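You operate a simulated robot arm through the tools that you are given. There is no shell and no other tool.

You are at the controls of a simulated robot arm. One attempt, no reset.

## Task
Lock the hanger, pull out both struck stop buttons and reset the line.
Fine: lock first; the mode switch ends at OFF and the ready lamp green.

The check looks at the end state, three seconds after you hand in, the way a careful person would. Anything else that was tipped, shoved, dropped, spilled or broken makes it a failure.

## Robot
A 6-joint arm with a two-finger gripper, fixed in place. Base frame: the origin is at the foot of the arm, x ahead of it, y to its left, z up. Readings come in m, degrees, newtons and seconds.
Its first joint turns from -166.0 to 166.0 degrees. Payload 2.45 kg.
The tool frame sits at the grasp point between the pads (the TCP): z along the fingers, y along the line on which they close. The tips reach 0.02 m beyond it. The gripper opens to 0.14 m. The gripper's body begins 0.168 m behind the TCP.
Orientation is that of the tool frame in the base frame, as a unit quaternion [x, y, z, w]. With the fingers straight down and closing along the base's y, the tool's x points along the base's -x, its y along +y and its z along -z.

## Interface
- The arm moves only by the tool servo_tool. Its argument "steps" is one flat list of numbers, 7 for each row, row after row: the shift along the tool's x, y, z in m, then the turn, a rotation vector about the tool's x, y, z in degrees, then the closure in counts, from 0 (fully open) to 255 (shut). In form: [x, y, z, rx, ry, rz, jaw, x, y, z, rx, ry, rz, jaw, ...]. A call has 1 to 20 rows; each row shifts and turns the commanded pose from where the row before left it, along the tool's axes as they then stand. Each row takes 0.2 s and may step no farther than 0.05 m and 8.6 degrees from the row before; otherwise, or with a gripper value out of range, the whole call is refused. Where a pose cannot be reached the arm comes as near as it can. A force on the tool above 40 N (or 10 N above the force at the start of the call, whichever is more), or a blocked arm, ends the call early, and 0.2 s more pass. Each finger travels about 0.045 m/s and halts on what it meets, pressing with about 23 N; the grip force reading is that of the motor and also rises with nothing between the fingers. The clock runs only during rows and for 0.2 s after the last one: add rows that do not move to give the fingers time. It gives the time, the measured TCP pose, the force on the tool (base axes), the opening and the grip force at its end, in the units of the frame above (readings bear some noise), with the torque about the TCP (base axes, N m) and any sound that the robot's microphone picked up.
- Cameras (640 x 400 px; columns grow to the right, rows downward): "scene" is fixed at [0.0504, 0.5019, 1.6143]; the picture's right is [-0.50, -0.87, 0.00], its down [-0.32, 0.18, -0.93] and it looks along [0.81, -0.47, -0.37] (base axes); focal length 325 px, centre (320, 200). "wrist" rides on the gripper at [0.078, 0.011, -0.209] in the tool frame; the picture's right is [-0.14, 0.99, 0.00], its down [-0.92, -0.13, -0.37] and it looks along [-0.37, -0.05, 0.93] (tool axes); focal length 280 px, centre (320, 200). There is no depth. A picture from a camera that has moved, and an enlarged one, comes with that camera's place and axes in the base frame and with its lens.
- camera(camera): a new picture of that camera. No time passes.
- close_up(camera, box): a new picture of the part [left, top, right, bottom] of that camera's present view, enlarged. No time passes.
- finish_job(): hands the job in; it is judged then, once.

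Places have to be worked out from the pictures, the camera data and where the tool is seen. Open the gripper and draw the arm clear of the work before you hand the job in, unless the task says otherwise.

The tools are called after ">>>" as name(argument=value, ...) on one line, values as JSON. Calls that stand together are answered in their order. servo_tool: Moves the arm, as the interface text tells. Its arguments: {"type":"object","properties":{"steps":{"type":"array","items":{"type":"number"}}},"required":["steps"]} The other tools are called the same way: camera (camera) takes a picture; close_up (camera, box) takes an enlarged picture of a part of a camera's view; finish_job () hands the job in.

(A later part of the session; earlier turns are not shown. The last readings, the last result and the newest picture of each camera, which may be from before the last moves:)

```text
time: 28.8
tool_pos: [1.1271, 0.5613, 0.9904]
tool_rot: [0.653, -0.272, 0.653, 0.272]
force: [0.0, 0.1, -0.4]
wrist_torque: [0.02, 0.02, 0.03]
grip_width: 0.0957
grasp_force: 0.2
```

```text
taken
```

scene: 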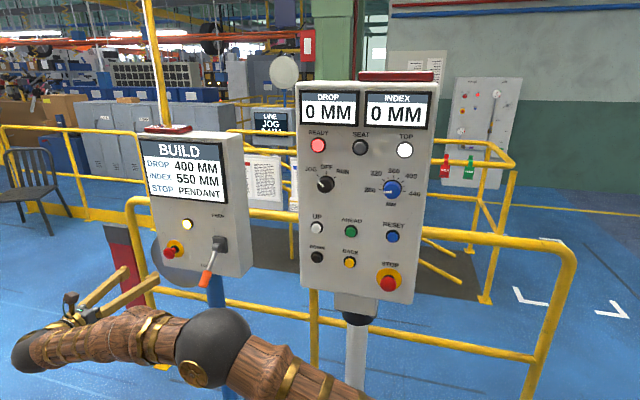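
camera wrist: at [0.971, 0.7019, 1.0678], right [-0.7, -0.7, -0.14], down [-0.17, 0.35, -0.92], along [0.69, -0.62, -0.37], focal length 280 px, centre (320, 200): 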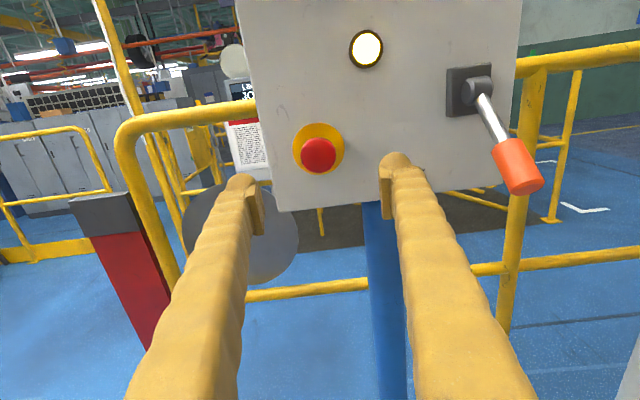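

Build stop is released, the lever is still at LOCK. Now I retreat a bit and travel over to the main panel (the "pendant"), aiming for a standoff in front of the mode switch at about (0.76, 0.07, 1.33).

>>> servo_tool(steps=[0, 0, -0.035, 0, 0, 0, 80, 0, 0, -0.035, 0, 0, 0, 80, 0.0229, 0.0404, 0, 0, 0, 0, 80, 0.0229, 0.0404, 0, 0, 0, 0, 80, 0.0229, 0.0404, 0, 0, 0, 0, 80, 0.0229, 0.0404, 0, 0, 0, 0, 80, 0.0229, 0.0404, 0, 0, 0, 0, 80, 0.0229, 0.0404, 0, 0, 0, 0, 80, 0.0229, 0.0404, 0, 0, 0, 0, 80, 0.0229, 0.0404, 0, 0, 0, 0, 80, 0.0229, 0.0404, 0, 0, 0, 0, 80, 0.0229, 0.0404, 0, 0, 0, 0, 80, 0, 0, 0, 0, 0, 0, 80])

>>> camera(camera="wrist")

>>> camera(camera="scene")

```text
time: 31.6
tool_pos: [0.7908, 0.3306, 1.2201]
tool_rot: [0.653, -0.272, 0.653, 0.271]
force: [-0.1, 0.4, 0.0]
wrist_torque: [0.01, -0.01, -0.01]
grip_width: 0.096
grasp_force: 0.1
```

```text
taken
camera wrist: at [0.6336, 0.4707, 1.2976], right [-0.7, -0.7, -0.14], down [-0.17, 0.35, -0.92], along [0.69, -0.62, -0.37], focal length 280 px, centre (320, 200)
```

wrist: 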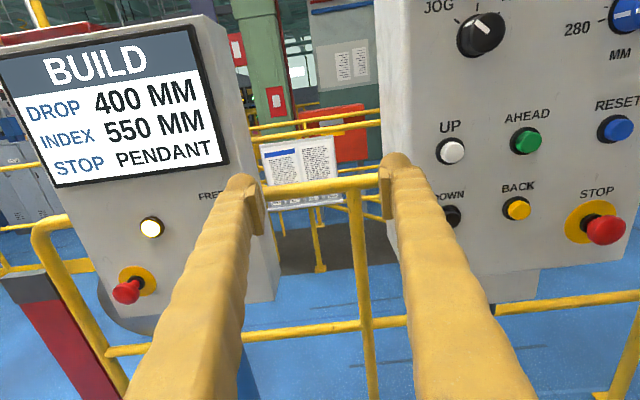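

```text
taken
```

scene: 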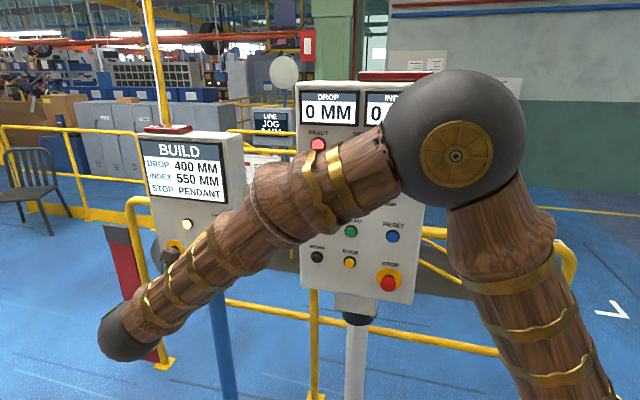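

Good clear view of both panels. Continuing to line up with the mode switch.

>>> servo_tool(steps=[0.0229, 0.0404, 0, 0, 0, 0, 80, 0.0229, 0.0404, 0, 0, 0, 0, 80, 0.0229, 0.0404, 0, 0, 0, 0, 80, 0.0229, 0.0404, 0, 0, 0, 0, 80, 0.0229, 0.0404, 0, 0, 0, 0, 80, 0, 0, 0, 0, 0, 0, 80])

>>> camera(camera="wrist")

>>> camera(camera="scene")

```text
time: 33.0
tool_pos: [0.65, 0.186, 1.3328]
tool_rot: [0.653, -0.271, 0.653, 0.271]
force: [-0.2, -0.2, -0.5]
wrist_torque: [0.01, 0.0, 0.02]
grip_width: 0.0961
grasp_force: 0.0
```

```text
taken
camera wrist: at [0.4933, 0.3276, 1.4111], right [-0.7, -0.7, -0.14], down [-0.17, 0.35, -0.92], along [0.69, -0.62, -0.37], focal length 280 px, centre (320, 200)
```

wrist: 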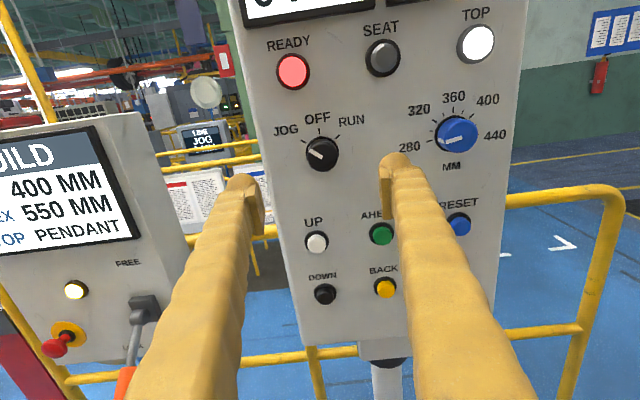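

```text
taken
```

scene: 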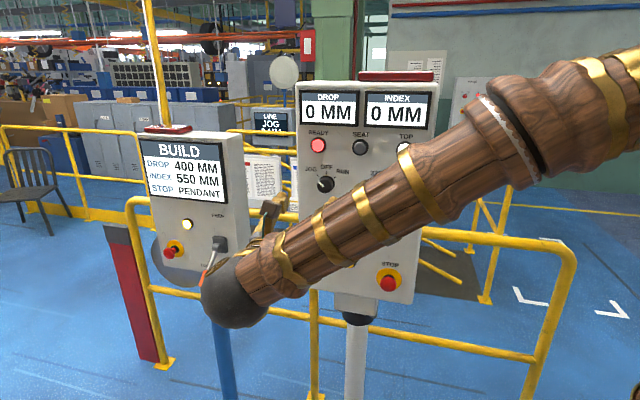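

Well lined up: the mode knob is about 0.155 m ahead and nearly on the tool axis. I'll zoom in on it to read the pointer and the shape.

>>> close_up(camera="wrist", box=[260, 100, 380, 190])

>>> close_up(camera="scene", box=[295, 155, 365, 205])

```text
4.44 times, centred on (320, 145) of wrist
camera zoom: at [0.4933, 0.3276, 1.4111], right [-0.7, -0.7, -0.14], down [-0.17, 0.35, -0.92], along [0.69, -0.62, -0.37], focal length 1246 px, centre (320, 444)
```

zoom: 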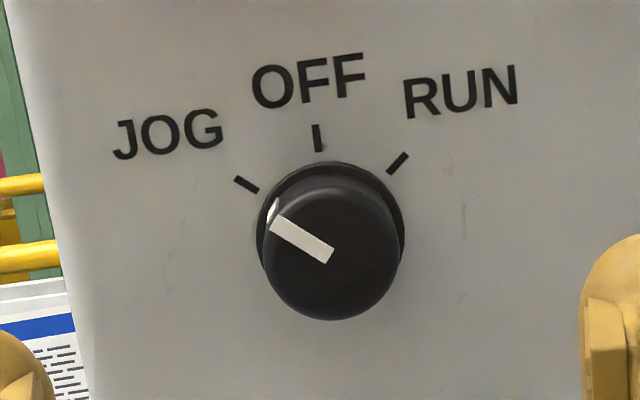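

```text
8.00 times, centred on (330, 180) of scene
camera zoom: at [0.0504, 0.5019, 1.6143], right [-0.5, -0.87, 0.0], down [-0.32, 0.18, -0.93], along [0.81, -0.47, -0.37], focal length 2601 px, centre (240, 360)
```

zoom: 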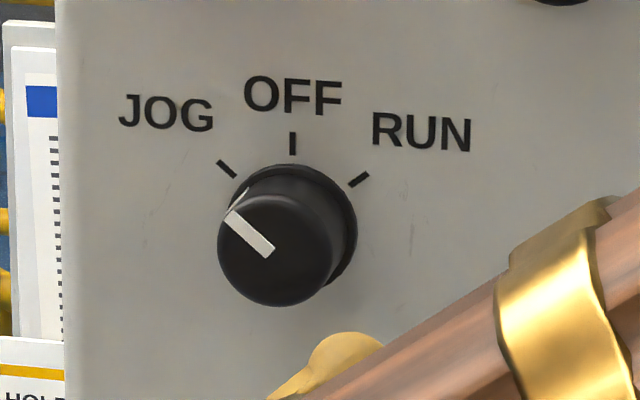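

The round knob (~37 mm) points at JOG; OFF is about 45° clockwise. I'll centre on it and advance 0.10 m, then recheck before gripping.

>>> servo_tool(steps=[-0.0045, 0.0033, 0.02, 0, 0, 0, 80, 0, 0, 0.03, 0, 0, 0, 80, 0, 0, 0.03, 0, 0, 0, 80, 0, 0, 0.02, 0, 0, 0, 80, 0, 0, 0, 0, 0, 0, 80])

>>> close_up(camera="wrist", box=[220, 100, 420, 280])

>>> camera(camera="scene")

```text
time: 34.2
tool_pos: [0.7183, 0.1137, 1.3303]
tool_rot: [0.653, -0.272, 0.653, 0.272]
force: [0.4, 0.6, -0.7]
wrist_torque: [-0.01, 0.0, 0.02]
grip_width: 0.0959
grasp_force: 0.2
```

```text
2.22 times, centred on (320, 190) of wrist
camera zoom: at [0.562, 0.2543, 1.4079], right [-0.7, -0.7, -0.14], down [-0.17, 0.35, -0.92], along [0.69, -0.62, -0.37], focal length 623 px, centre (320, 222)
```

zoom: 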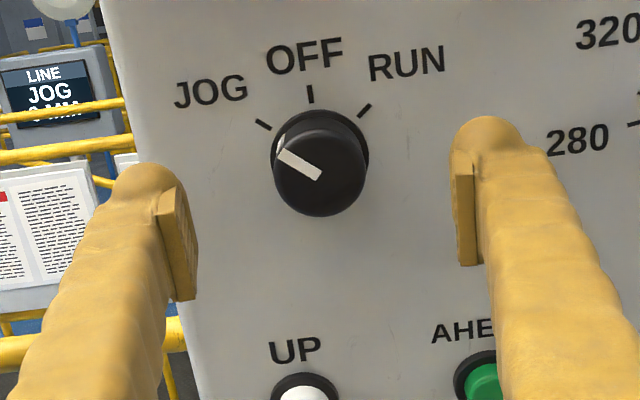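

```text
taken
```

scene: 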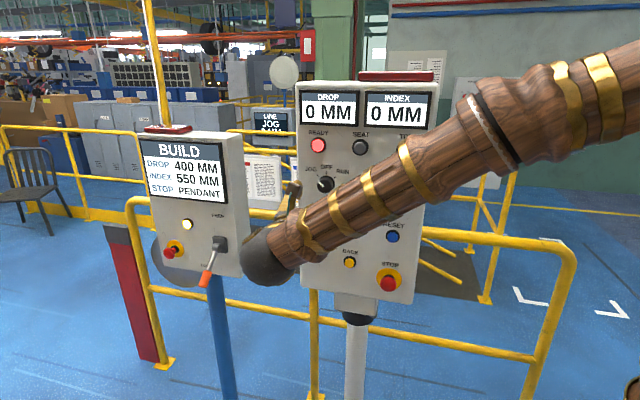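

Knob is centred within about 1 mm laterally. I'll advance 38 mm so the tips overlap the knob without touching the panel, then close.

>>> servo_tool(steps=[0, 0.0003, 0.02, 0, 0, 0, 80, 0, 0, 0.018, 0, 0, 0, 80, 0, 0, 0, 0, 0, 0, 160, 0, 0, 0, 0, 0, 0, 200, 0, 0, 0, 0, 0, 0, 255, 0, 0, 0, 0, 0, 0, 255, 0, 0, 0, 0, 0, 0, 255])

>>> close_up(camera="wrist", box=[220, 100, 420, 280])

```text
time: 36.0
tool_pos: [0.7454, 0.0865, 1.329]
tool_rot: [0.653, -0.27, 0.653, 0.271]
force: [14.0, 4.8, -3.2]
wrist_torque: [0.1, 0.07, 0.15]
grip_width: 0.0387
grasp_force: 45.0
stopped in row 7: the force on the tool passed its limit at 42 N (the readings are from after the stop); the commanded pose is now the measured one
```

```text
2.22 times, centred on (320, 190) of wrist
camera zoom: at [0.5886, 0.2267, 1.4079], right [-0.7, -0.7, -0.14], down [-0.17, 0.35, -0.92], along [0.69, -0.62, -0.37], focal length 623 px, centre (320, 222)
```

zoom: 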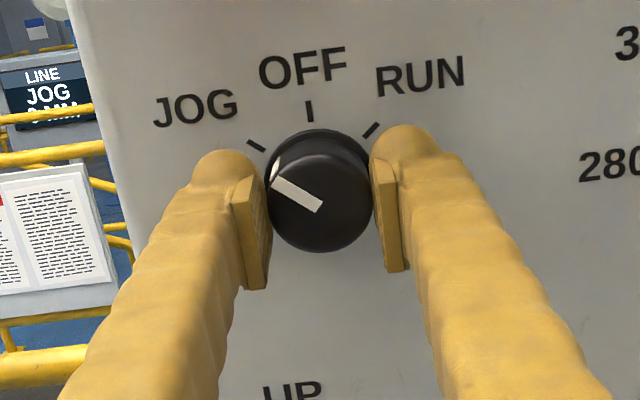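

Gripped at 38.7 mm with a moderate side load. I'll nudge slightly left to centre, then start turning clockwise in small steps.

>>> servo_tool(steps=[0, -0.0006, 0, 0, 0, 0, 255, 0, 0, 0, 0, 0, 5, 255, 0, 0, 0, 0, 0, 5, 255, 0, 0, 0, 0, 0, 5, 255])

>>> close_up(camera="wrist", box=[220, 100, 420, 280])

```text
time: 37.0
tool_pos: [0.7457, 0.085, 1.3305]
tool_rot: [0.612, -0.354, 0.683, 0.184]
force: [0.6, -5.1, -10.5]
wrist_torque: [0.13, 0.13, -0.02]
grip_width: 0.0386
grasp_force: 44.4
```

```text
2.22 times, centred on (320, 190) of wrist
camera zoom: at [0.5747, 0.2129, 1.4024], right [-0.65, -0.65, -0.39], down [0.0, 0.52, -0.86], along [0.76, -0.56, -0.34], focal length 623 px, centre (320, 222)
```

zoom: 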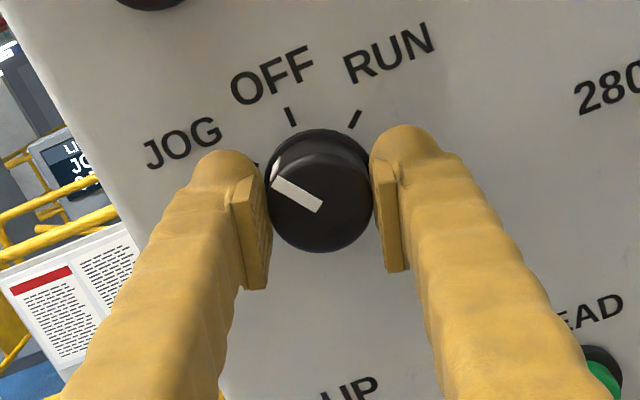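

The knob turns with the gripper. Continuing the remaining ~30° toward OFF.

>>> servo_tool(steps=[0, 0, 0, 0, 0, 5, 255, 0, 0, 0, 0, 0, 5, 255, 0, 0, 0, 0, 0, 5, 255, 0, 0, 0, 0, 0, 5, 255, 0, 0, 0, 0, 0, 5, 255])

>>> close_up(camera="wrist", box=[220, 100, 420, 280])

>>> camera(camera="scene")

```text
time: 38.1
tool_pos: [0.7468, 0.0873, 1.3307]
tool_rot: [0.521, -0.479, 0.706, 0.03]
force: [-9.3, -6.3, -15.1]
wrist_torque: [0.12, 0.15, -0.1]
grip_width: 0.0386
grasp_force: 45.3
```

```text
2.22 times, centred on (320, 190) of wrist
camera zoom: at [0.5549, 0.1931, 1.3825], right [-0.47, -0.47, -0.74], down [0.23, 0.75, -0.62], along [0.85, -0.46, -0.25], focal length 623 px, centre (320, 222)
```

zoom: 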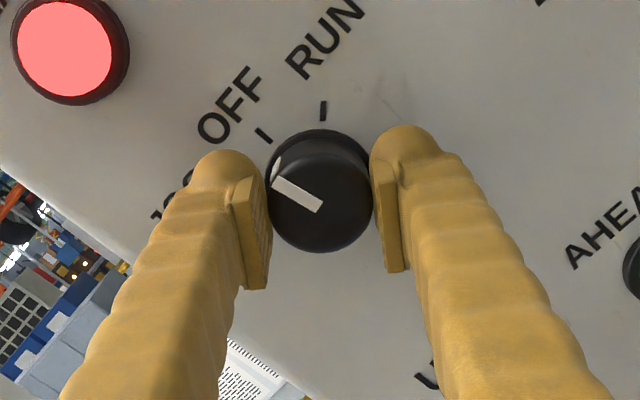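

```text
taken
```

scene: 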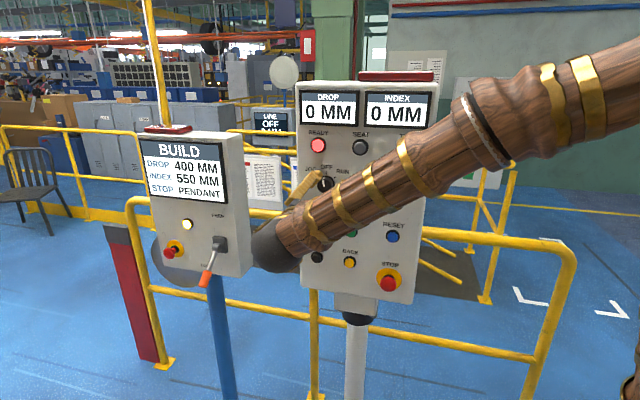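

The background LINE display seems to read OFF now; 40° turned. I'll add the last 5° and zoom to verify.

>>> servo_tool(steps=[0, 0, 0, 0, 0, 5, 255, 0, 0, 0, 0, 0, 0, 255])

>>> close_up(camera="scene", box=[250, 100, 350, 210])

>>> close_up(camera="wrist", box=[220, 100, 420, 280])

```text
time: 38.8
tool_pos: [0.7451, 0.0849, 1.3302]
tool_rot: [0.5, -0.501, 0.707, 0.0]
force: [-19.4, 1.0, -20.9]
wrist_torque: [0.19, 0.2, -0.14]
grip_width: 0.0386
grasp_force: 45.1
```

```text
3.64 times, centred on (300, 155) of scene
camera zoom: at [0.0504, 0.5019, 1.6143], right [-0.5, -0.87, 0.0], down [-0.32, 0.18, -0.93], along [0.81, -0.47, -0.37], focal length 1182 px, centre (393, 364)
```

zoom: 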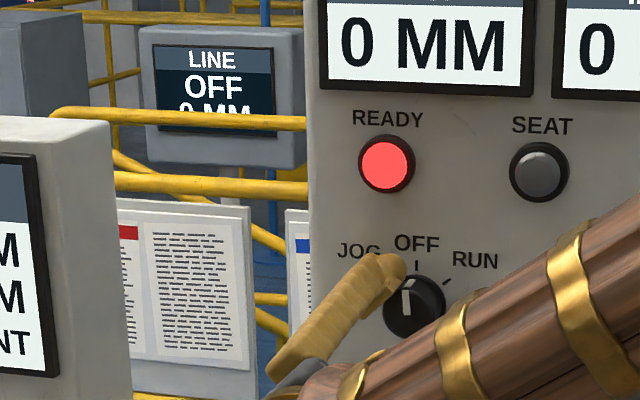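

```text
2.22 times, centred on (320, 190) of wrist
camera zoom: at [0.5517, 0.1898, 1.3774], right [-0.43, -0.43, -0.8], down [0.26, 0.79, -0.56], along [0.87, -0.45, -0.22], focal length 623 px, centre (320, 222)
```

zoom: 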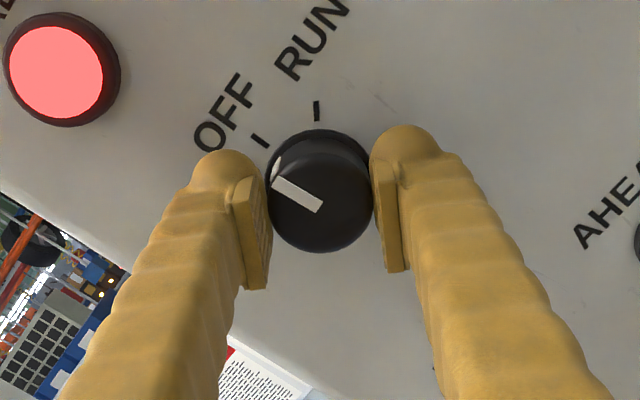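

LINE shows OFF and the pointer lines up with the OFF mark. I'll open, back straight off, and check the pointer stays.

>>> servo_tool(steps=[0, 0, 0, 0, 0, 0, 80, 0, 0, 0, 0, 0, 0, 80, 0, 0, 0, 0, 0, 0, 80, 0, 0, 0, 0, 0, 0, 80, 0, 0, -0.03, 0, 0, 0, 80, 0, 0, -0.04, 0, 0, 0, 80, 0, 0, -0.04, 0, 0, 0, 80, 0, 0, -0.03, 0, 0, 0, 80])

>>> close_up(camera="scene", box=[250, 100, 350, 210])

>>> camera(camera="wrist")

```text
time: 40.5
tool_pos: [0.6445, 0.1868, 1.3314]
tool_rot: [0.5, -0.5, 0.707, -0.001]
force: [-0.1, -0.1, 0.6]
wrist_torque: [-0.02, 0.04, -0.02]
grip_width: 0.096
grasp_force: 0.0
```

```text
3.64 times, centred on (300, 155) of scene
camera zoom: at [0.0504, 0.5019, 1.6143], right [-0.5, -0.87, 0.0], down [-0.32, 0.18, -0.93], along [0.81, -0.47, -0.37], focal length 1182 px, centre (393, 364)
```

zoom: 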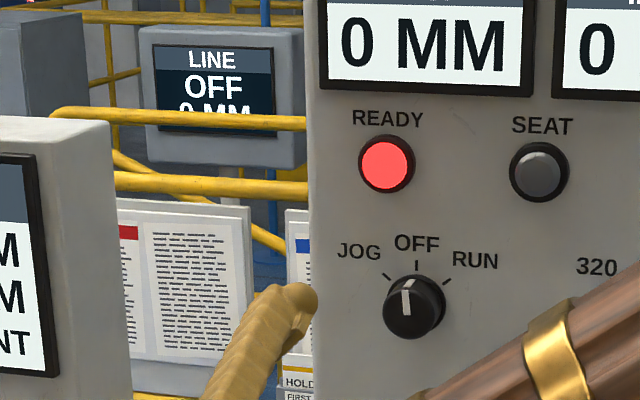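

```text
taken
camera wrist: at [0.4507, 0.2893, 1.3781], right [-0.43, -0.43, -0.8], down [0.26, 0.78, -0.56], along [0.87, -0.45, -0.22], focal length 280 px, centre (320, 200)
```

wrist: 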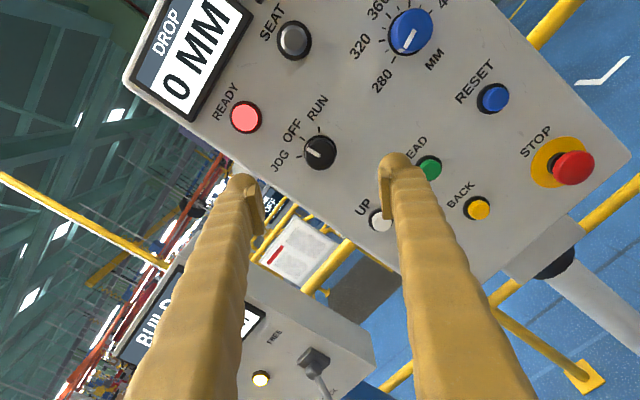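

Mode is at OFF and stays there. Now I roll the tool back 45° and move in front of the main STOP button (about (0.62, -0.05, 1.06)), stopping partway to check the arm posture.

>>> servo_tool(steps=[0, 0, 0, 0, 0, -7.5, 80, 0, 0, 0, 0, 0, -7.5, 80, 0, 0, 0, 0, 0, -7.5, 80, 0, 0, 0, 0, 0, -7.5, 80, 0, 0, 0, 0, 0, -7.5, 80, 0, 0, 0, 0, 0, -7.5, 80, -0.0393, 0.0267, 0.003, 0, 0, 0, 80, -0.0393, 0.0267, 0.003, 0, 0, 0, 80, -0.0393, 0.0267, 0.003, 0, 0, 0, 80, -0.0393, 0.0267, 0.003, 0, 0, 0, 80])

>>> camera(camera="scene")

>>> camera(camera="wrist")

```text
time: 42.8
tool_pos: [0.581, 0.099, 1.171]
tool_rot: [0.653, -0.272, 0.654, 0.27]
force: [0.9, 0.4, 0.0]
wrist_torque: [0.05, -0.01, 0.02]
grip_width: 0.0961
grasp_force: 0.1
```

```text
taken
```

scene: 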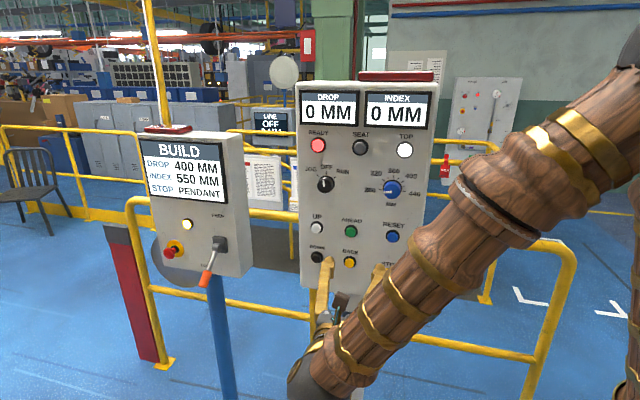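

```text
taken
camera wrist: at [0.4245, 0.2394, 1.2498], right [-0.7, -0.7, -0.14], down [-0.17, 0.35, -0.92], along [0.69, -0.62, -0.36], focal length 280 px, centre (320, 200)
```

wrist: 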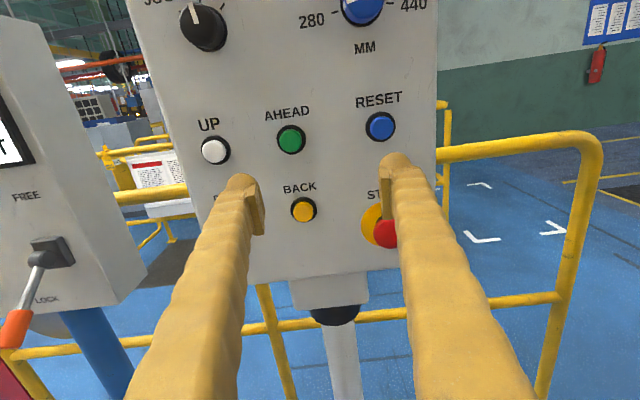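

Posture looks fine and clear of the panel. Continuing to the STOP standoff.

>>> servo_tool(steps=[-0.0393, 0.0267, 0.003, 0, 0, 0, 80, -0.0393, 0.0267, 0.003, 0, 0, 0, 80, -0.0393, 0.0267, 0.003, 0, 0, 0, 80, 0, 0, 0, 0, 0, 0, 80])

>>> camera(camera="wrist")

>>> camera(camera="scene")

```text
time: 43.8
tool_pos: [0.5813, 0.0774, 1.071]
tool_rot: [0.653, -0.273, 0.652, 0.272]
force: [-0.4, -0.1, -0.1]
wrist_torque: [0.04, -0.02, -0.04]
grip_width: 0.0959
grasp_force: 0.0
out of reach, approached as far as the arm can: row 2, 3
```

```text
taken
camera wrist: at [0.4244, 0.2183, 1.1491], right [-0.7, -0.7, -0.14], down [-0.17, 0.35, -0.92], along [0.69, -0.62, -0.37], focal length 280 px, centre (320, 200)
```

wrist: 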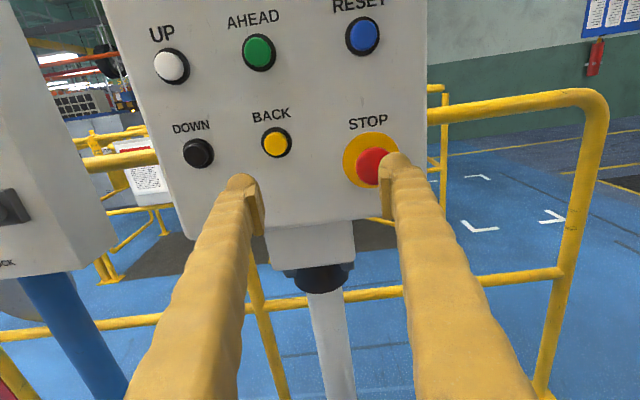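

```text
taken
```

scene: 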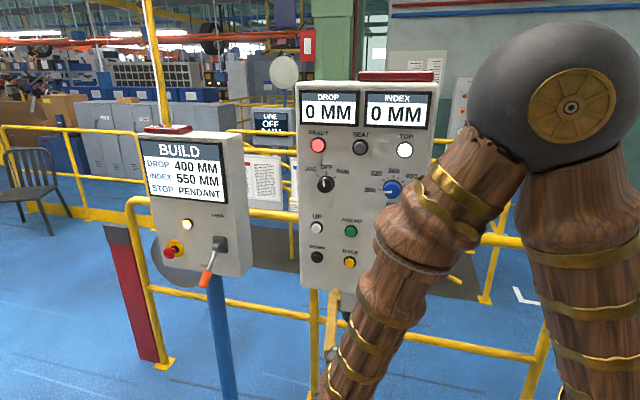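

That horizontal pose is too close in for the arm ("out of reach"). I'll pitch the tool about 35° downward instead. That lifts the wrist away from the base, and the fingers still close horizontally across the button.

>>> servo_tool(steps=[0, 0, 0, 0, -7, 0, 80, 0, 0, 0, 0, -7, 0, 80, 0, 0, 0, 0, -7, 0, 80, 0, 0, 0, 0, -7, 0, 80, 0, 0, 0, 0, -7, 0, 80, 0, 0, 0, 0, 0, 0, 80])

>>> camera(camera="wrist")

>>> camera(camera="scene")

```text
time: 45.1
tool_pos: [0.5756, 0.0798, 1.0753]
tool_rot: [0.819, -0.339, 0.427, 0.177]
force: [-0.6, 0.1, -0.4]
wrist_torque: [0.0, 0.01, -0.01]
grip_width: 0.0958
grasp_force: 0.0
```

```text
taken
camera wrist: at [0.4776, 0.1612, 1.2586], right [-0.76, -0.64, -0.11], down [-0.5, 0.68, -0.54], along [0.43, -0.35, -0.83], focal length 280 px, centre (320, 200)
```

wrist: 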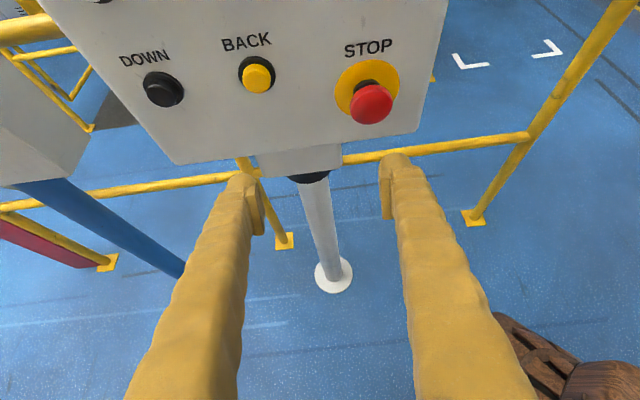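

```text
taken
```

scene: 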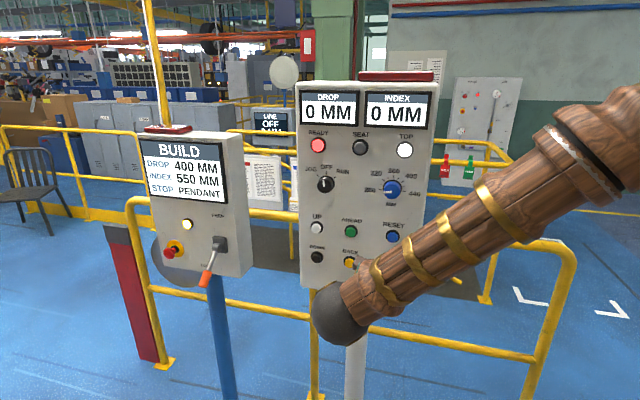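

STOP is now visible at the pitched pose. It's about 64 mm to the right and 0.12 m ahead horizontally. I'll move forward 6 cm horizontally, then sideways to line up.

>>> servo_tool(steps=[0.0172, 0, 0.0246, 0, 0, 0, 80, 0.0172, 0, 0.0246, 0, 0, 0, 80, 0, 0.032, 0, 0, 0, 0, 80, 0, 0.032, 0, 0, 0, 0, 80, 0, 0, 0, 0, 0, 0, 80])

>>> camera(camera="wrist")

>>> camera(camera="scene")

```text
time: 46.4
tool_pos: [0.5741, -0.0088, 1.0745]
tool_rot: [0.819, -0.339, 0.427, 0.176]
force: [0.2, -0.3, 0.5]
wrist_torque: [-0.04, -0.04, -0.02]
grip_width: 0.0963
grasp_force: 0.1
```

```text
taken
camera wrist: at [0.4741, 0.0729, 1.2583], right [-0.76, -0.64, -0.11], down [-0.5, 0.68, -0.54], along [0.43, -0.35, -0.83], focal length 280 px, centre (320, 200)
```

wrist: 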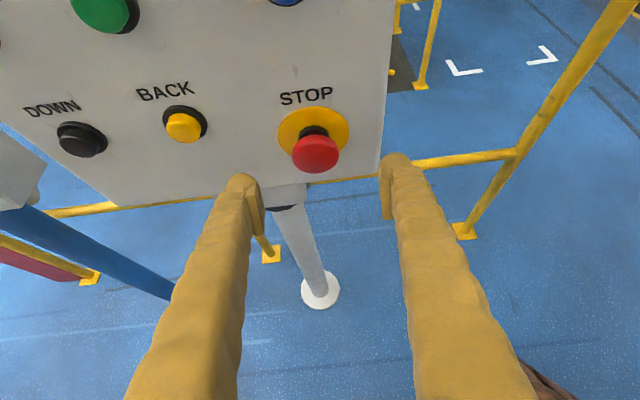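

```text
taken
```

scene: 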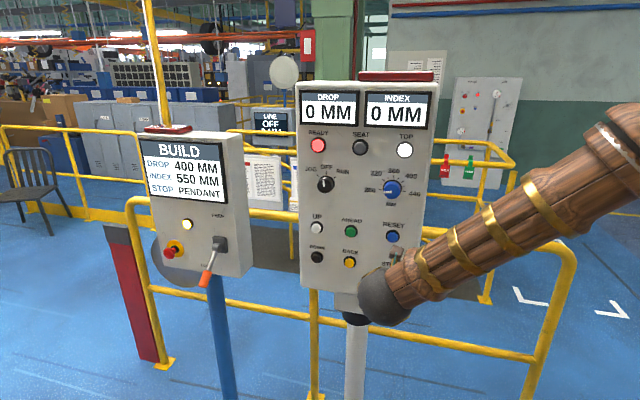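

>>> close_up(camera="wrist", box=[240, 70, 400, 190])

```text
3.33 times, centred on (320, 130) of wrist
camera zoom: at [0.4741, 0.0729, 1.2583], right [-0.76, -0.64, -0.11], down [-0.5, 0.68, -0.54], along [0.43, -0.35, -0.83], focal length 935 px, centre (320, 433)
```

zoom: 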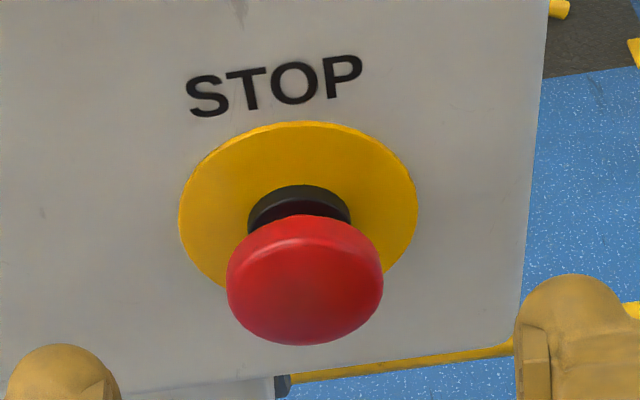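

Head is nearly centred laterally (about 1 mm) and roughly 59 mm ahead and 16 mm below. I'll go two-thirds of the way and re-check.

>>> servo_tool(steps=[0.0067, -0.0005, 0.0189, 0, 0, 0, 80, 0.0067, -0.0005, 0.0189, 0, 0, 0, 80, 0, 0, 0, 0, 0, 0, 80])

>>> close_up(camera="wrist", box=[220, 110, 420, 290])

>>> close_up(camera="scene", box=[320, 200, 460, 330])

```text
time: 47.1
tool_pos: [0.601, -0.0357, 1.0653]
tool_rot: [0.819, -0.34, 0.427, 0.176]
force: [0.8, -0.8, 0.6]
wrist_torque: [-0.01, 0.02, 0.0]
grip_width: 0.0961
grasp_force: 0.0
```

```text
2.22 times, centred on (320, 200) of wrist
camera zoom: at [0.5024, 0.0458, 1.2482], right [-0.76, -0.64, -0.11], down [-0.5, 0.68, -0.54], along [0.43, -0.35, -0.83], focal length 623 px, centre (320, 200)
```

zoom: 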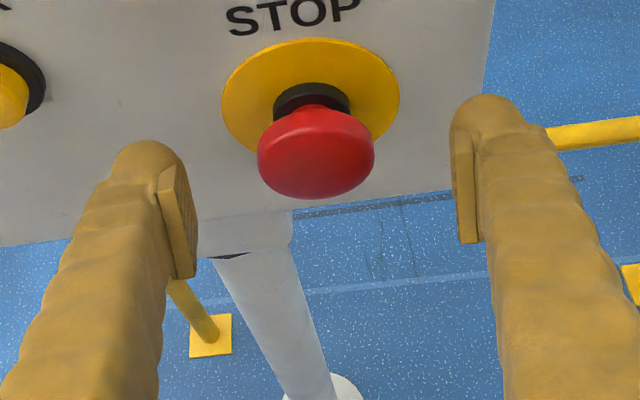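

```text
3.08 times, centred on (390, 265) of scene
camera zoom: at [0.0504, 0.5019, 1.6143], right [-0.5, -0.87, 0.0], down [-0.32, 0.18, -0.93], along [0.81, -0.47, -0.37], focal length 1000 px, centre (105, 0)
```

zoom: 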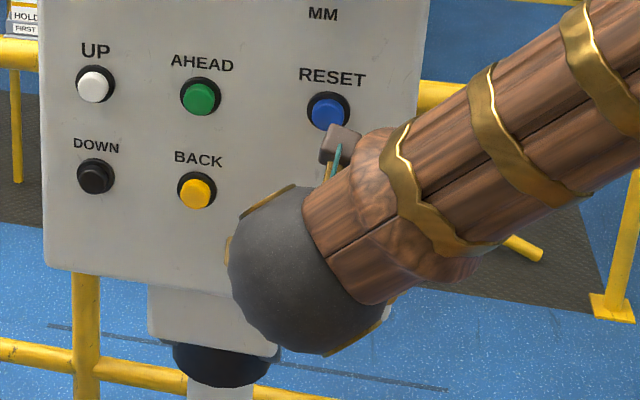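

The head is centred and about 18 mm further along the tool. I'll advance a little less than that to keep the finger corners off the disc, then close.

>>> servo_tool(steps=[0.005, 0.0001, 0.014, 0, 0, 0, 80, 0, 0, 0, 0, 0, 0, 80, 0, 0, 0, 0, 0, 0, 150, 0, 0, 0, 0, 0, 0, 150])

>>> close_up(camera="wrist", box=[220, 110, 420, 290])

```text
time: 48.1
tool_pos: [0.6112, -0.0449, 1.0596]
tool_rot: [0.819, -0.339, 0.427, 0.176]
force: [-0.1, -0.2, -0.8]
wrist_torque: [0.0, 0.0, -0.05]
grip_width: 0.0575
grasp_force: 0.1
```

```text
2.22 times, centred on (320, 200) of wrist
camera zoom: at [0.5122, 0.0363, 1.2433], right [-0.76, -0.64, -0.11], down [-0.5, 0.68, -0.54], along [0.43, -0.35, -0.83], focal length 623 px, centre (320, 200)
```

zoom: 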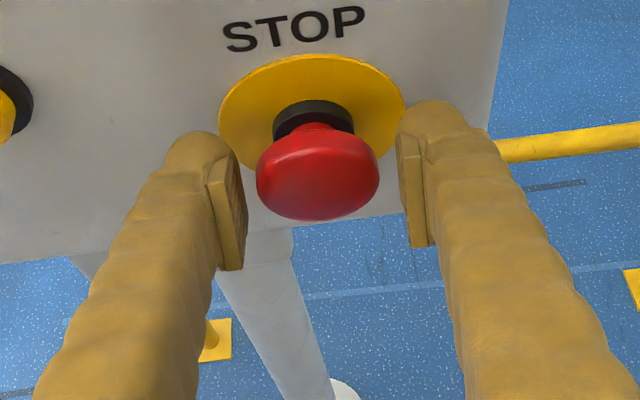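

Slight lateral offset remains (head ~1 mm left, and earlier grips also wanted about 1 mm left). I'll shift 1.8 mm left, close fully, and check the load.

>>> servo_tool(steps=[0, -0.0018, 0, 0, 0, 0, 150, 0, 0, 0, 0, 0, 0, 185, 0, 0, 0, 0, 0, 0, 255, 0, 0, 0, 0, 0, 0, 255])

>>> close_up(camera="wrist", box=[220, 110, 420, 290])

```text
time: 49.1
tool_pos: [0.6105, -0.0451, 1.0601]
tool_rot: [0.819, -0.34, 0.427, 0.178]
force: [-18.0, -19.3, 5.3]
wrist_torque: [-0.21, 0.05, -0.2]
grip_width: 0.0448
grasp_force: 39.1
```

```text
2.22 times, centred on (320, 200) of wrist
camera zoom: at [0.5126, 0.0377, 1.2436], right [-0.76, -0.64, -0.11], down [-0.5, 0.68, -0.54], along [0.43, -0.36, -0.83], focal length 623 px, centre (320, 200)
```

zoom: 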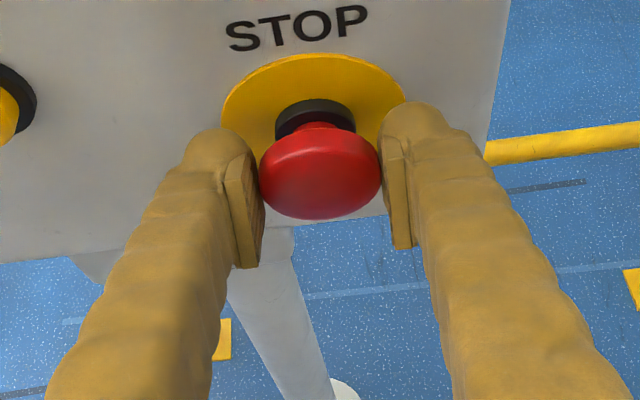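

Gripped with about 26 N pushing the tool right. I'll ease 0.8 mm right and then pull horizontally outward in 3 mm steps.

>>> servo_tool(steps=[0, 0.0008, 0, 0, 0, 0, 255, -0.0014, 0, -0.0021, 0, 0, 0, 255, -0.0014, 0, -0.0021, 0, 0, 0, 255])

>>> close_up(camera="scene", box=[130, 120, 250, 280])

>>> close_up(camera="wrist", box=[220, 110, 420, 290])

```text
time: 50.0
tool_pos: [0.6064, -0.0405, 1.0608]
tool_rot: [0.82, -0.34, 0.426, 0.177]
force: [-13.2, -17.3, -18.9]
wrist_torque: [0.16, 0.16, -0.12]
grip_width: 0.0446
grasp_force: 44.6
heard: click
```

```text
2.50 times, centred on (190, 200) of scene
camera zoom: at [0.0504, 0.5019, 1.6143], right [-0.5, -0.87, 0.0], down [-0.32, 0.18, -0.93], along [0.81, -0.47, -0.37], focal length 813 px, centre (645, 200)
```

zoom: 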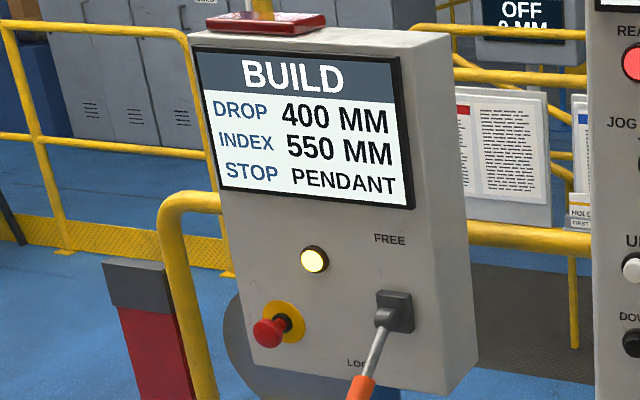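

```text
2.22 times, centred on (320, 200) of wrist
camera zoom: at [0.5087, 0.0413, 1.2439], right [-0.76, -0.64, -0.11], down [-0.5, 0.68, -0.54], along [0.43, -0.35, -0.83], focal length 623 px, centre (320, 200)
```

zoom: 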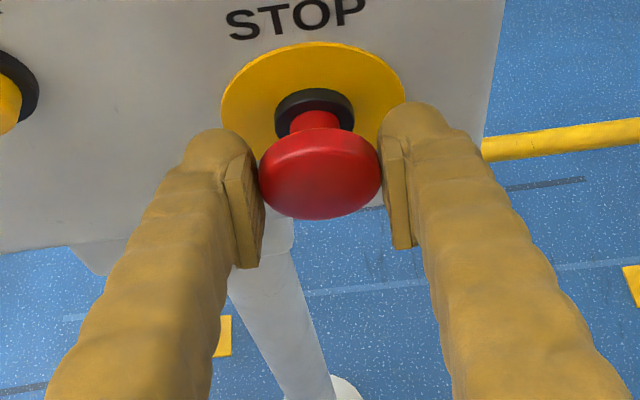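

A click was heard, but the display still reads PENDANT; it may lag or the head may not be fully out. I'll pull slightly more and look again.

>>> servo_tool(steps=[-0.0011, 0, -0.0016, 0, 0, 0, 255, 0, 0, 0, 0, 0, 0, 255])

>>> close_up(camera="scene", box=[130, 120, 250, 280])

>>> close_up(camera="wrist", box=[220, 110, 420, 290])

```text
time: 50.5
tool_pos: [0.6056, -0.0384, 1.0608]
tool_rot: [0.82, -0.34, 0.426, 0.177]
force: [-19.2, -19.0, -16.9]
wrist_torque: [0.06, 0.14, -0.25]
grip_width: 0.0449
grasp_force: 45.1
```

```text
2.50 times, centred on (190, 200) of scene
camera zoom: at [0.0504, 0.5019, 1.6143], right [-0.5, -0.87, 0.0], down [-0.32, 0.18, -0.93], along [0.81, -0.47, -0.37], focal length 813 px, centre (645, 200)
```

zoom: 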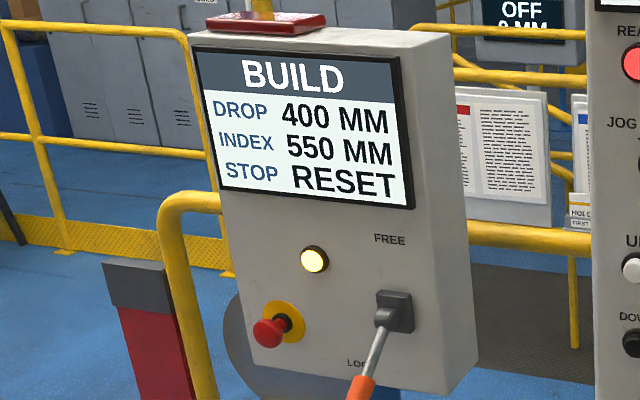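

```text
2.22 times, centred on (320, 200) of wrist
camera zoom: at [0.5067, 0.0432, 1.2438], right [-0.76, -0.64, -0.11], down [-0.5, 0.68, -0.54], along [0.43, -0.35, -0.83], focal length 623 px, centre (320, 200)
```

zoom: 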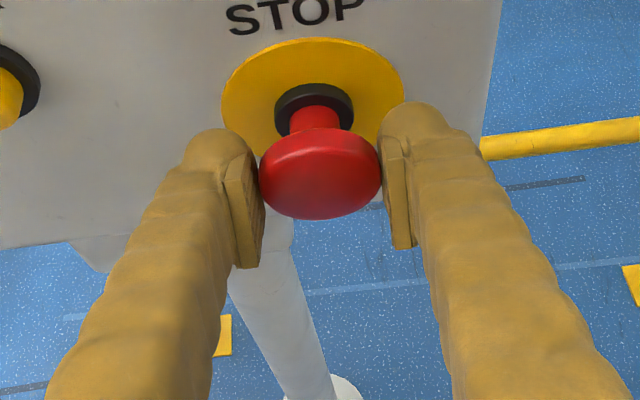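

The display now says "STOP RESET", so both stops are out. I'll open, back out along the fingers, and check.

>>> servo_tool(steps=[0, 0, 0, 0, 0, 0, 80, 0, 0, 0, 0, 0, 0, 80, 0, 0, 0, 0, 0, 0, 80, 0, 0, 0, 0, 0, 0, 80, 0, 0, -0.03, 0, 0, 0, 80, 0, 0, -0.03, 0, 0, 0, 80, 0, 0, -0.025, 0, 0, 0, 80, 0, 0, 0, 0, 0, 0, 80])

>>> camera(camera="wrist")

>>> camera(camera="scene")

```text
time: 52.4
tool_pos: [0.5574, 0.0106, 1.1106]
tool_rot: [0.819, -0.34, 0.426, 0.177]
force: [0.1, 0.2, 0.6]
wrist_torque: [0.0, -0.01, 0.01]
grip_width: 0.0962
grasp_force: 0.1
```

```text
taken
camera wrist: at [0.4597, 0.0926, 1.2934], right [-0.76, -0.64, -0.11], down [-0.5, 0.68, -0.54], along [0.43, -0.35, -0.83], focal length 280 px, centre (320, 200)
```

wrist: 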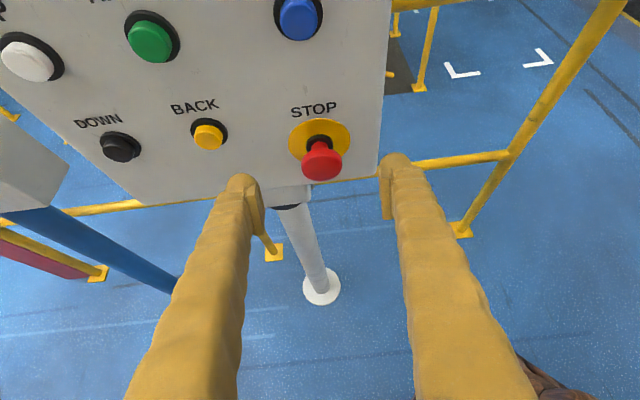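

```text
taken
```

scene: 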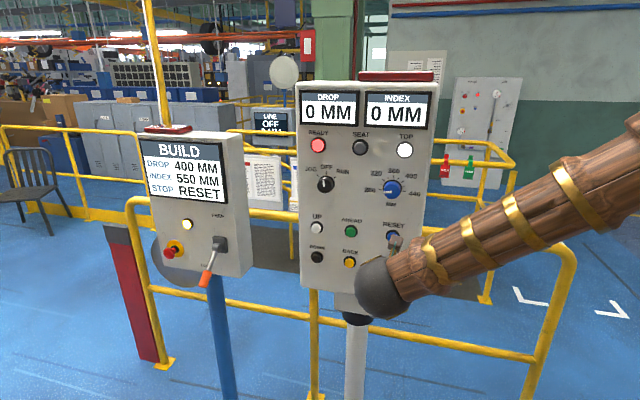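

RESET sits almost directly above in the same column, about 8 cm up and 11 cm ahead. I'll close the fingers and raise to its height, still standing off.

>>> servo_tool(steps=[0.032, 0.001, -0.0223, 0, 0, 0, 255, 0.032, 0.001, -0.0223, 0, 0, 0, 255, 0, 0, 0, 0, 0, 0, 255, 0, 0, 0, 0, 0, 0, 255, 0, 0, 0, 0, 0, 0, 255, 0, 0, 0, 0, 0, 0, 255])

>>> camera(camera="wrist")

>>> camera(camera="scene")

```text
time: 53.8
tool_pos: [0.5553, 0.0092, 1.1891]
tool_rot: [0.819, -0.34, 0.427, 0.177]
force: [-0.4, 1.0, -0.1]
wrist_torque: [-0.01, 0.01, 0.02]
grip_width: 0.0001
grasp_force: 22.4
```

```text
taken
camera wrist: at [0.4571, 0.0922, 1.3711], right [-0.76, -0.64, -0.11], down [-0.5, 0.68, -0.54], along [0.43, -0.35, -0.83], focal length 280 px, centre (320, 200)
```

wrist: 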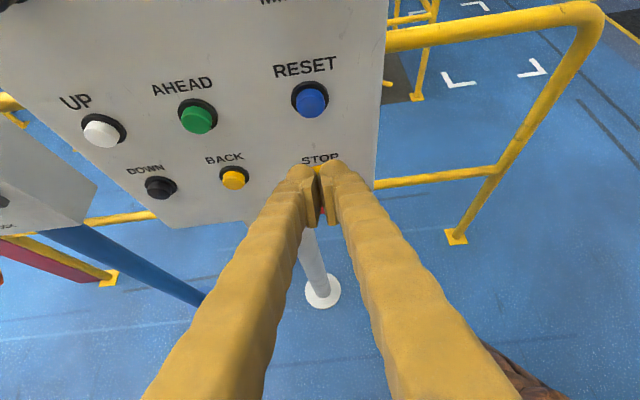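

```text
taken
```

scene: 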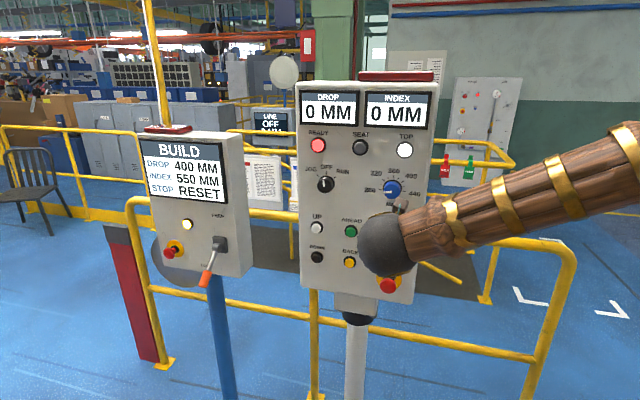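

Aligned with RESET: about 0.085 m from fingertip contact, lateral error under 1 mm. I'll advance 7 cm and check before pressing.

>>> servo_tool(steps=[0.02, 0, 0.0287, 0, 0, 0, 255, 0.02, 0, 0.0287, 0, 0, 0, 255, 0, 0, 0, 0, 0, 0, 255])

>>> close_up(camera="wrist", box=[220, 80, 420, 260])

```text
time: 54.5
tool_pos: [0.6066, -0.0398, 1.187]
tool_rot: [0.819, -0.34, 0.426, 0.177]
force: [-0.5, 0.8, 0.2]
wrist_torque: [-0.02, 0.01, -0.01]
grip_width: 0.0
grasp_force: 22.8
```

```text
2.22 times, centred on (320, 170) of wrist
camera zoom: at [0.5077, 0.0425, 1.3704], right [-0.76, -0.64, -0.11], down [-0.5, 0.68, -0.54], along [0.43, -0.35, -0.83], focal length 623 px, centre (320, 267)
```

zoom: 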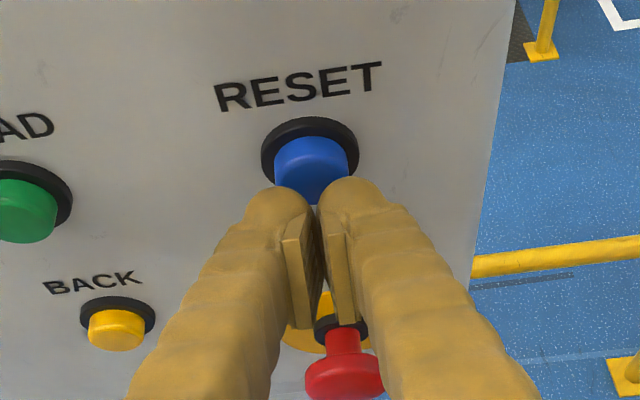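

Fingertips are right in front of the blue button. Pressing in now in small steps.

>>> servo_tool(steps=[0.0023, -0.0005, 0.0033, 0, 0, 0, 255, 0.0023, 0, 0.0033, 0, 0, 0, 255, 0.0023, 0, 0.0033, 0, 0, 0, 255, 0.0017, 0, 0.0025, 0, 0, 0, 255])

>>> close_up(camera="wrist", box=[220, 80, 420, 260])

>>> camera(camera="scene")

```text
time: 55.5
tool_pos: [0.6136, -0.0485, 1.1888]
tool_rot: [0.821, -0.338, 0.427, 0.174]
force: [-23.4, 20.8, 5.1]
wrist_torque: [-0.13, -0.2, -0.06]
grip_width: 0.0062
grasp_force: 29.4
heard: click
stopped in row 4: the force on the tool passed its limit at 45 N (the readings are from after the stop); the commanded pose is now the measured one
```

```text
2.22 times, centred on (320, 170) of wrist
camera zoom: at [0.5152, 0.0344, 1.3718], right [-0.75, -0.65, -0.12], down [-0.5, 0.68, -0.54], along [0.43, -0.35, -0.83], focal length 623 px, centre (320, 267)
```

zoom: 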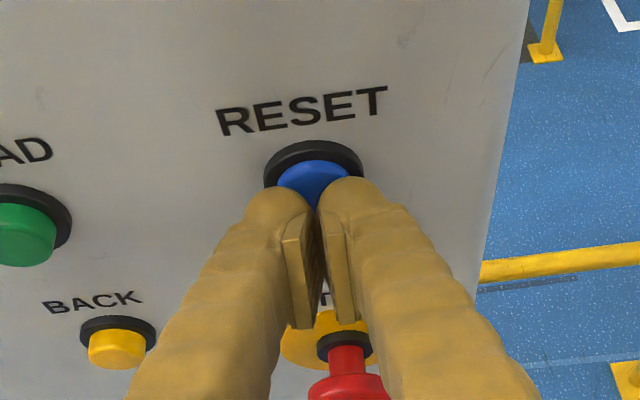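

```text
taken
```

scene: 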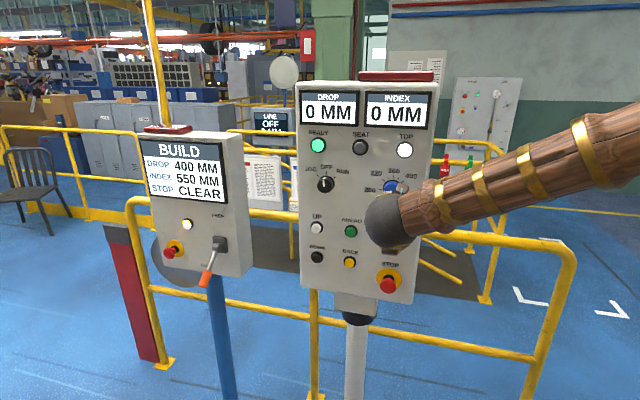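

Click heard: READY is green and the display reads "STOP CLEAR". Now I back straight off RESET, rise clear of the panel and open the gripper.

>>> servo_tool(steps=[-0.006, 0, -0.0086, 0, 0, 0, 255, -0.02, 0, -0.0287, 0, 0, 0, 255, -0.02, 0, -0.0287, 0, 0, 0, 255, 0.0246, 0, -0.0171, 0, 0, 0, 160, 0.0328, 0, -0.0228, 0, 0, 0, 80, 0.0328, 0, -0.0228, 0, 0, 0, 0, 0.0328, 0, -0.0228, 0, 0, 0, 0, 0.0328, 0, -0.0228, 0, 0, 0, 0, 0, 0, 0, 0, 0, 0, 0, 0, 0, 0, 0, 0, 0, 0, 0, 0, 0, 0, 0, 0, 0])

>>> camera(camera="scene")

>>> camera(camera="wrist")

```text
time: 57.9
tool_pos: [0.5612, 0.0076, 1.3794]
tool_rot: [0.82, -0.34, 0.426, 0.175]
force: [0.1, 0.5, 0.7]
wrist_torque: [-0.02, -0.01, -0.04]
grip_width: 0.1398
grasp_force: 0.0
```

```text
taken
```

scene: 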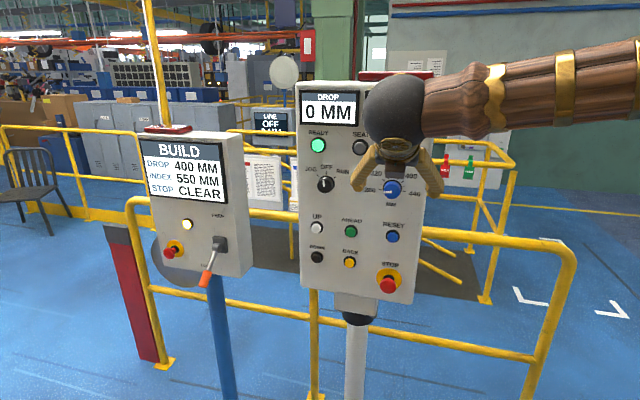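

```text
taken
camera wrist: at [0.4627, 0.0895, 1.5622], right [-0.75, -0.65, -0.11], down [-0.5, 0.68, -0.54], along [0.43, -0.35, -0.83], focal length 280 px, centre (320, 200)
```

wrist: 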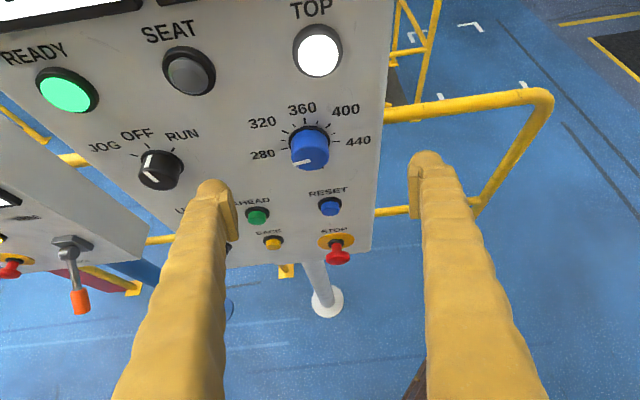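

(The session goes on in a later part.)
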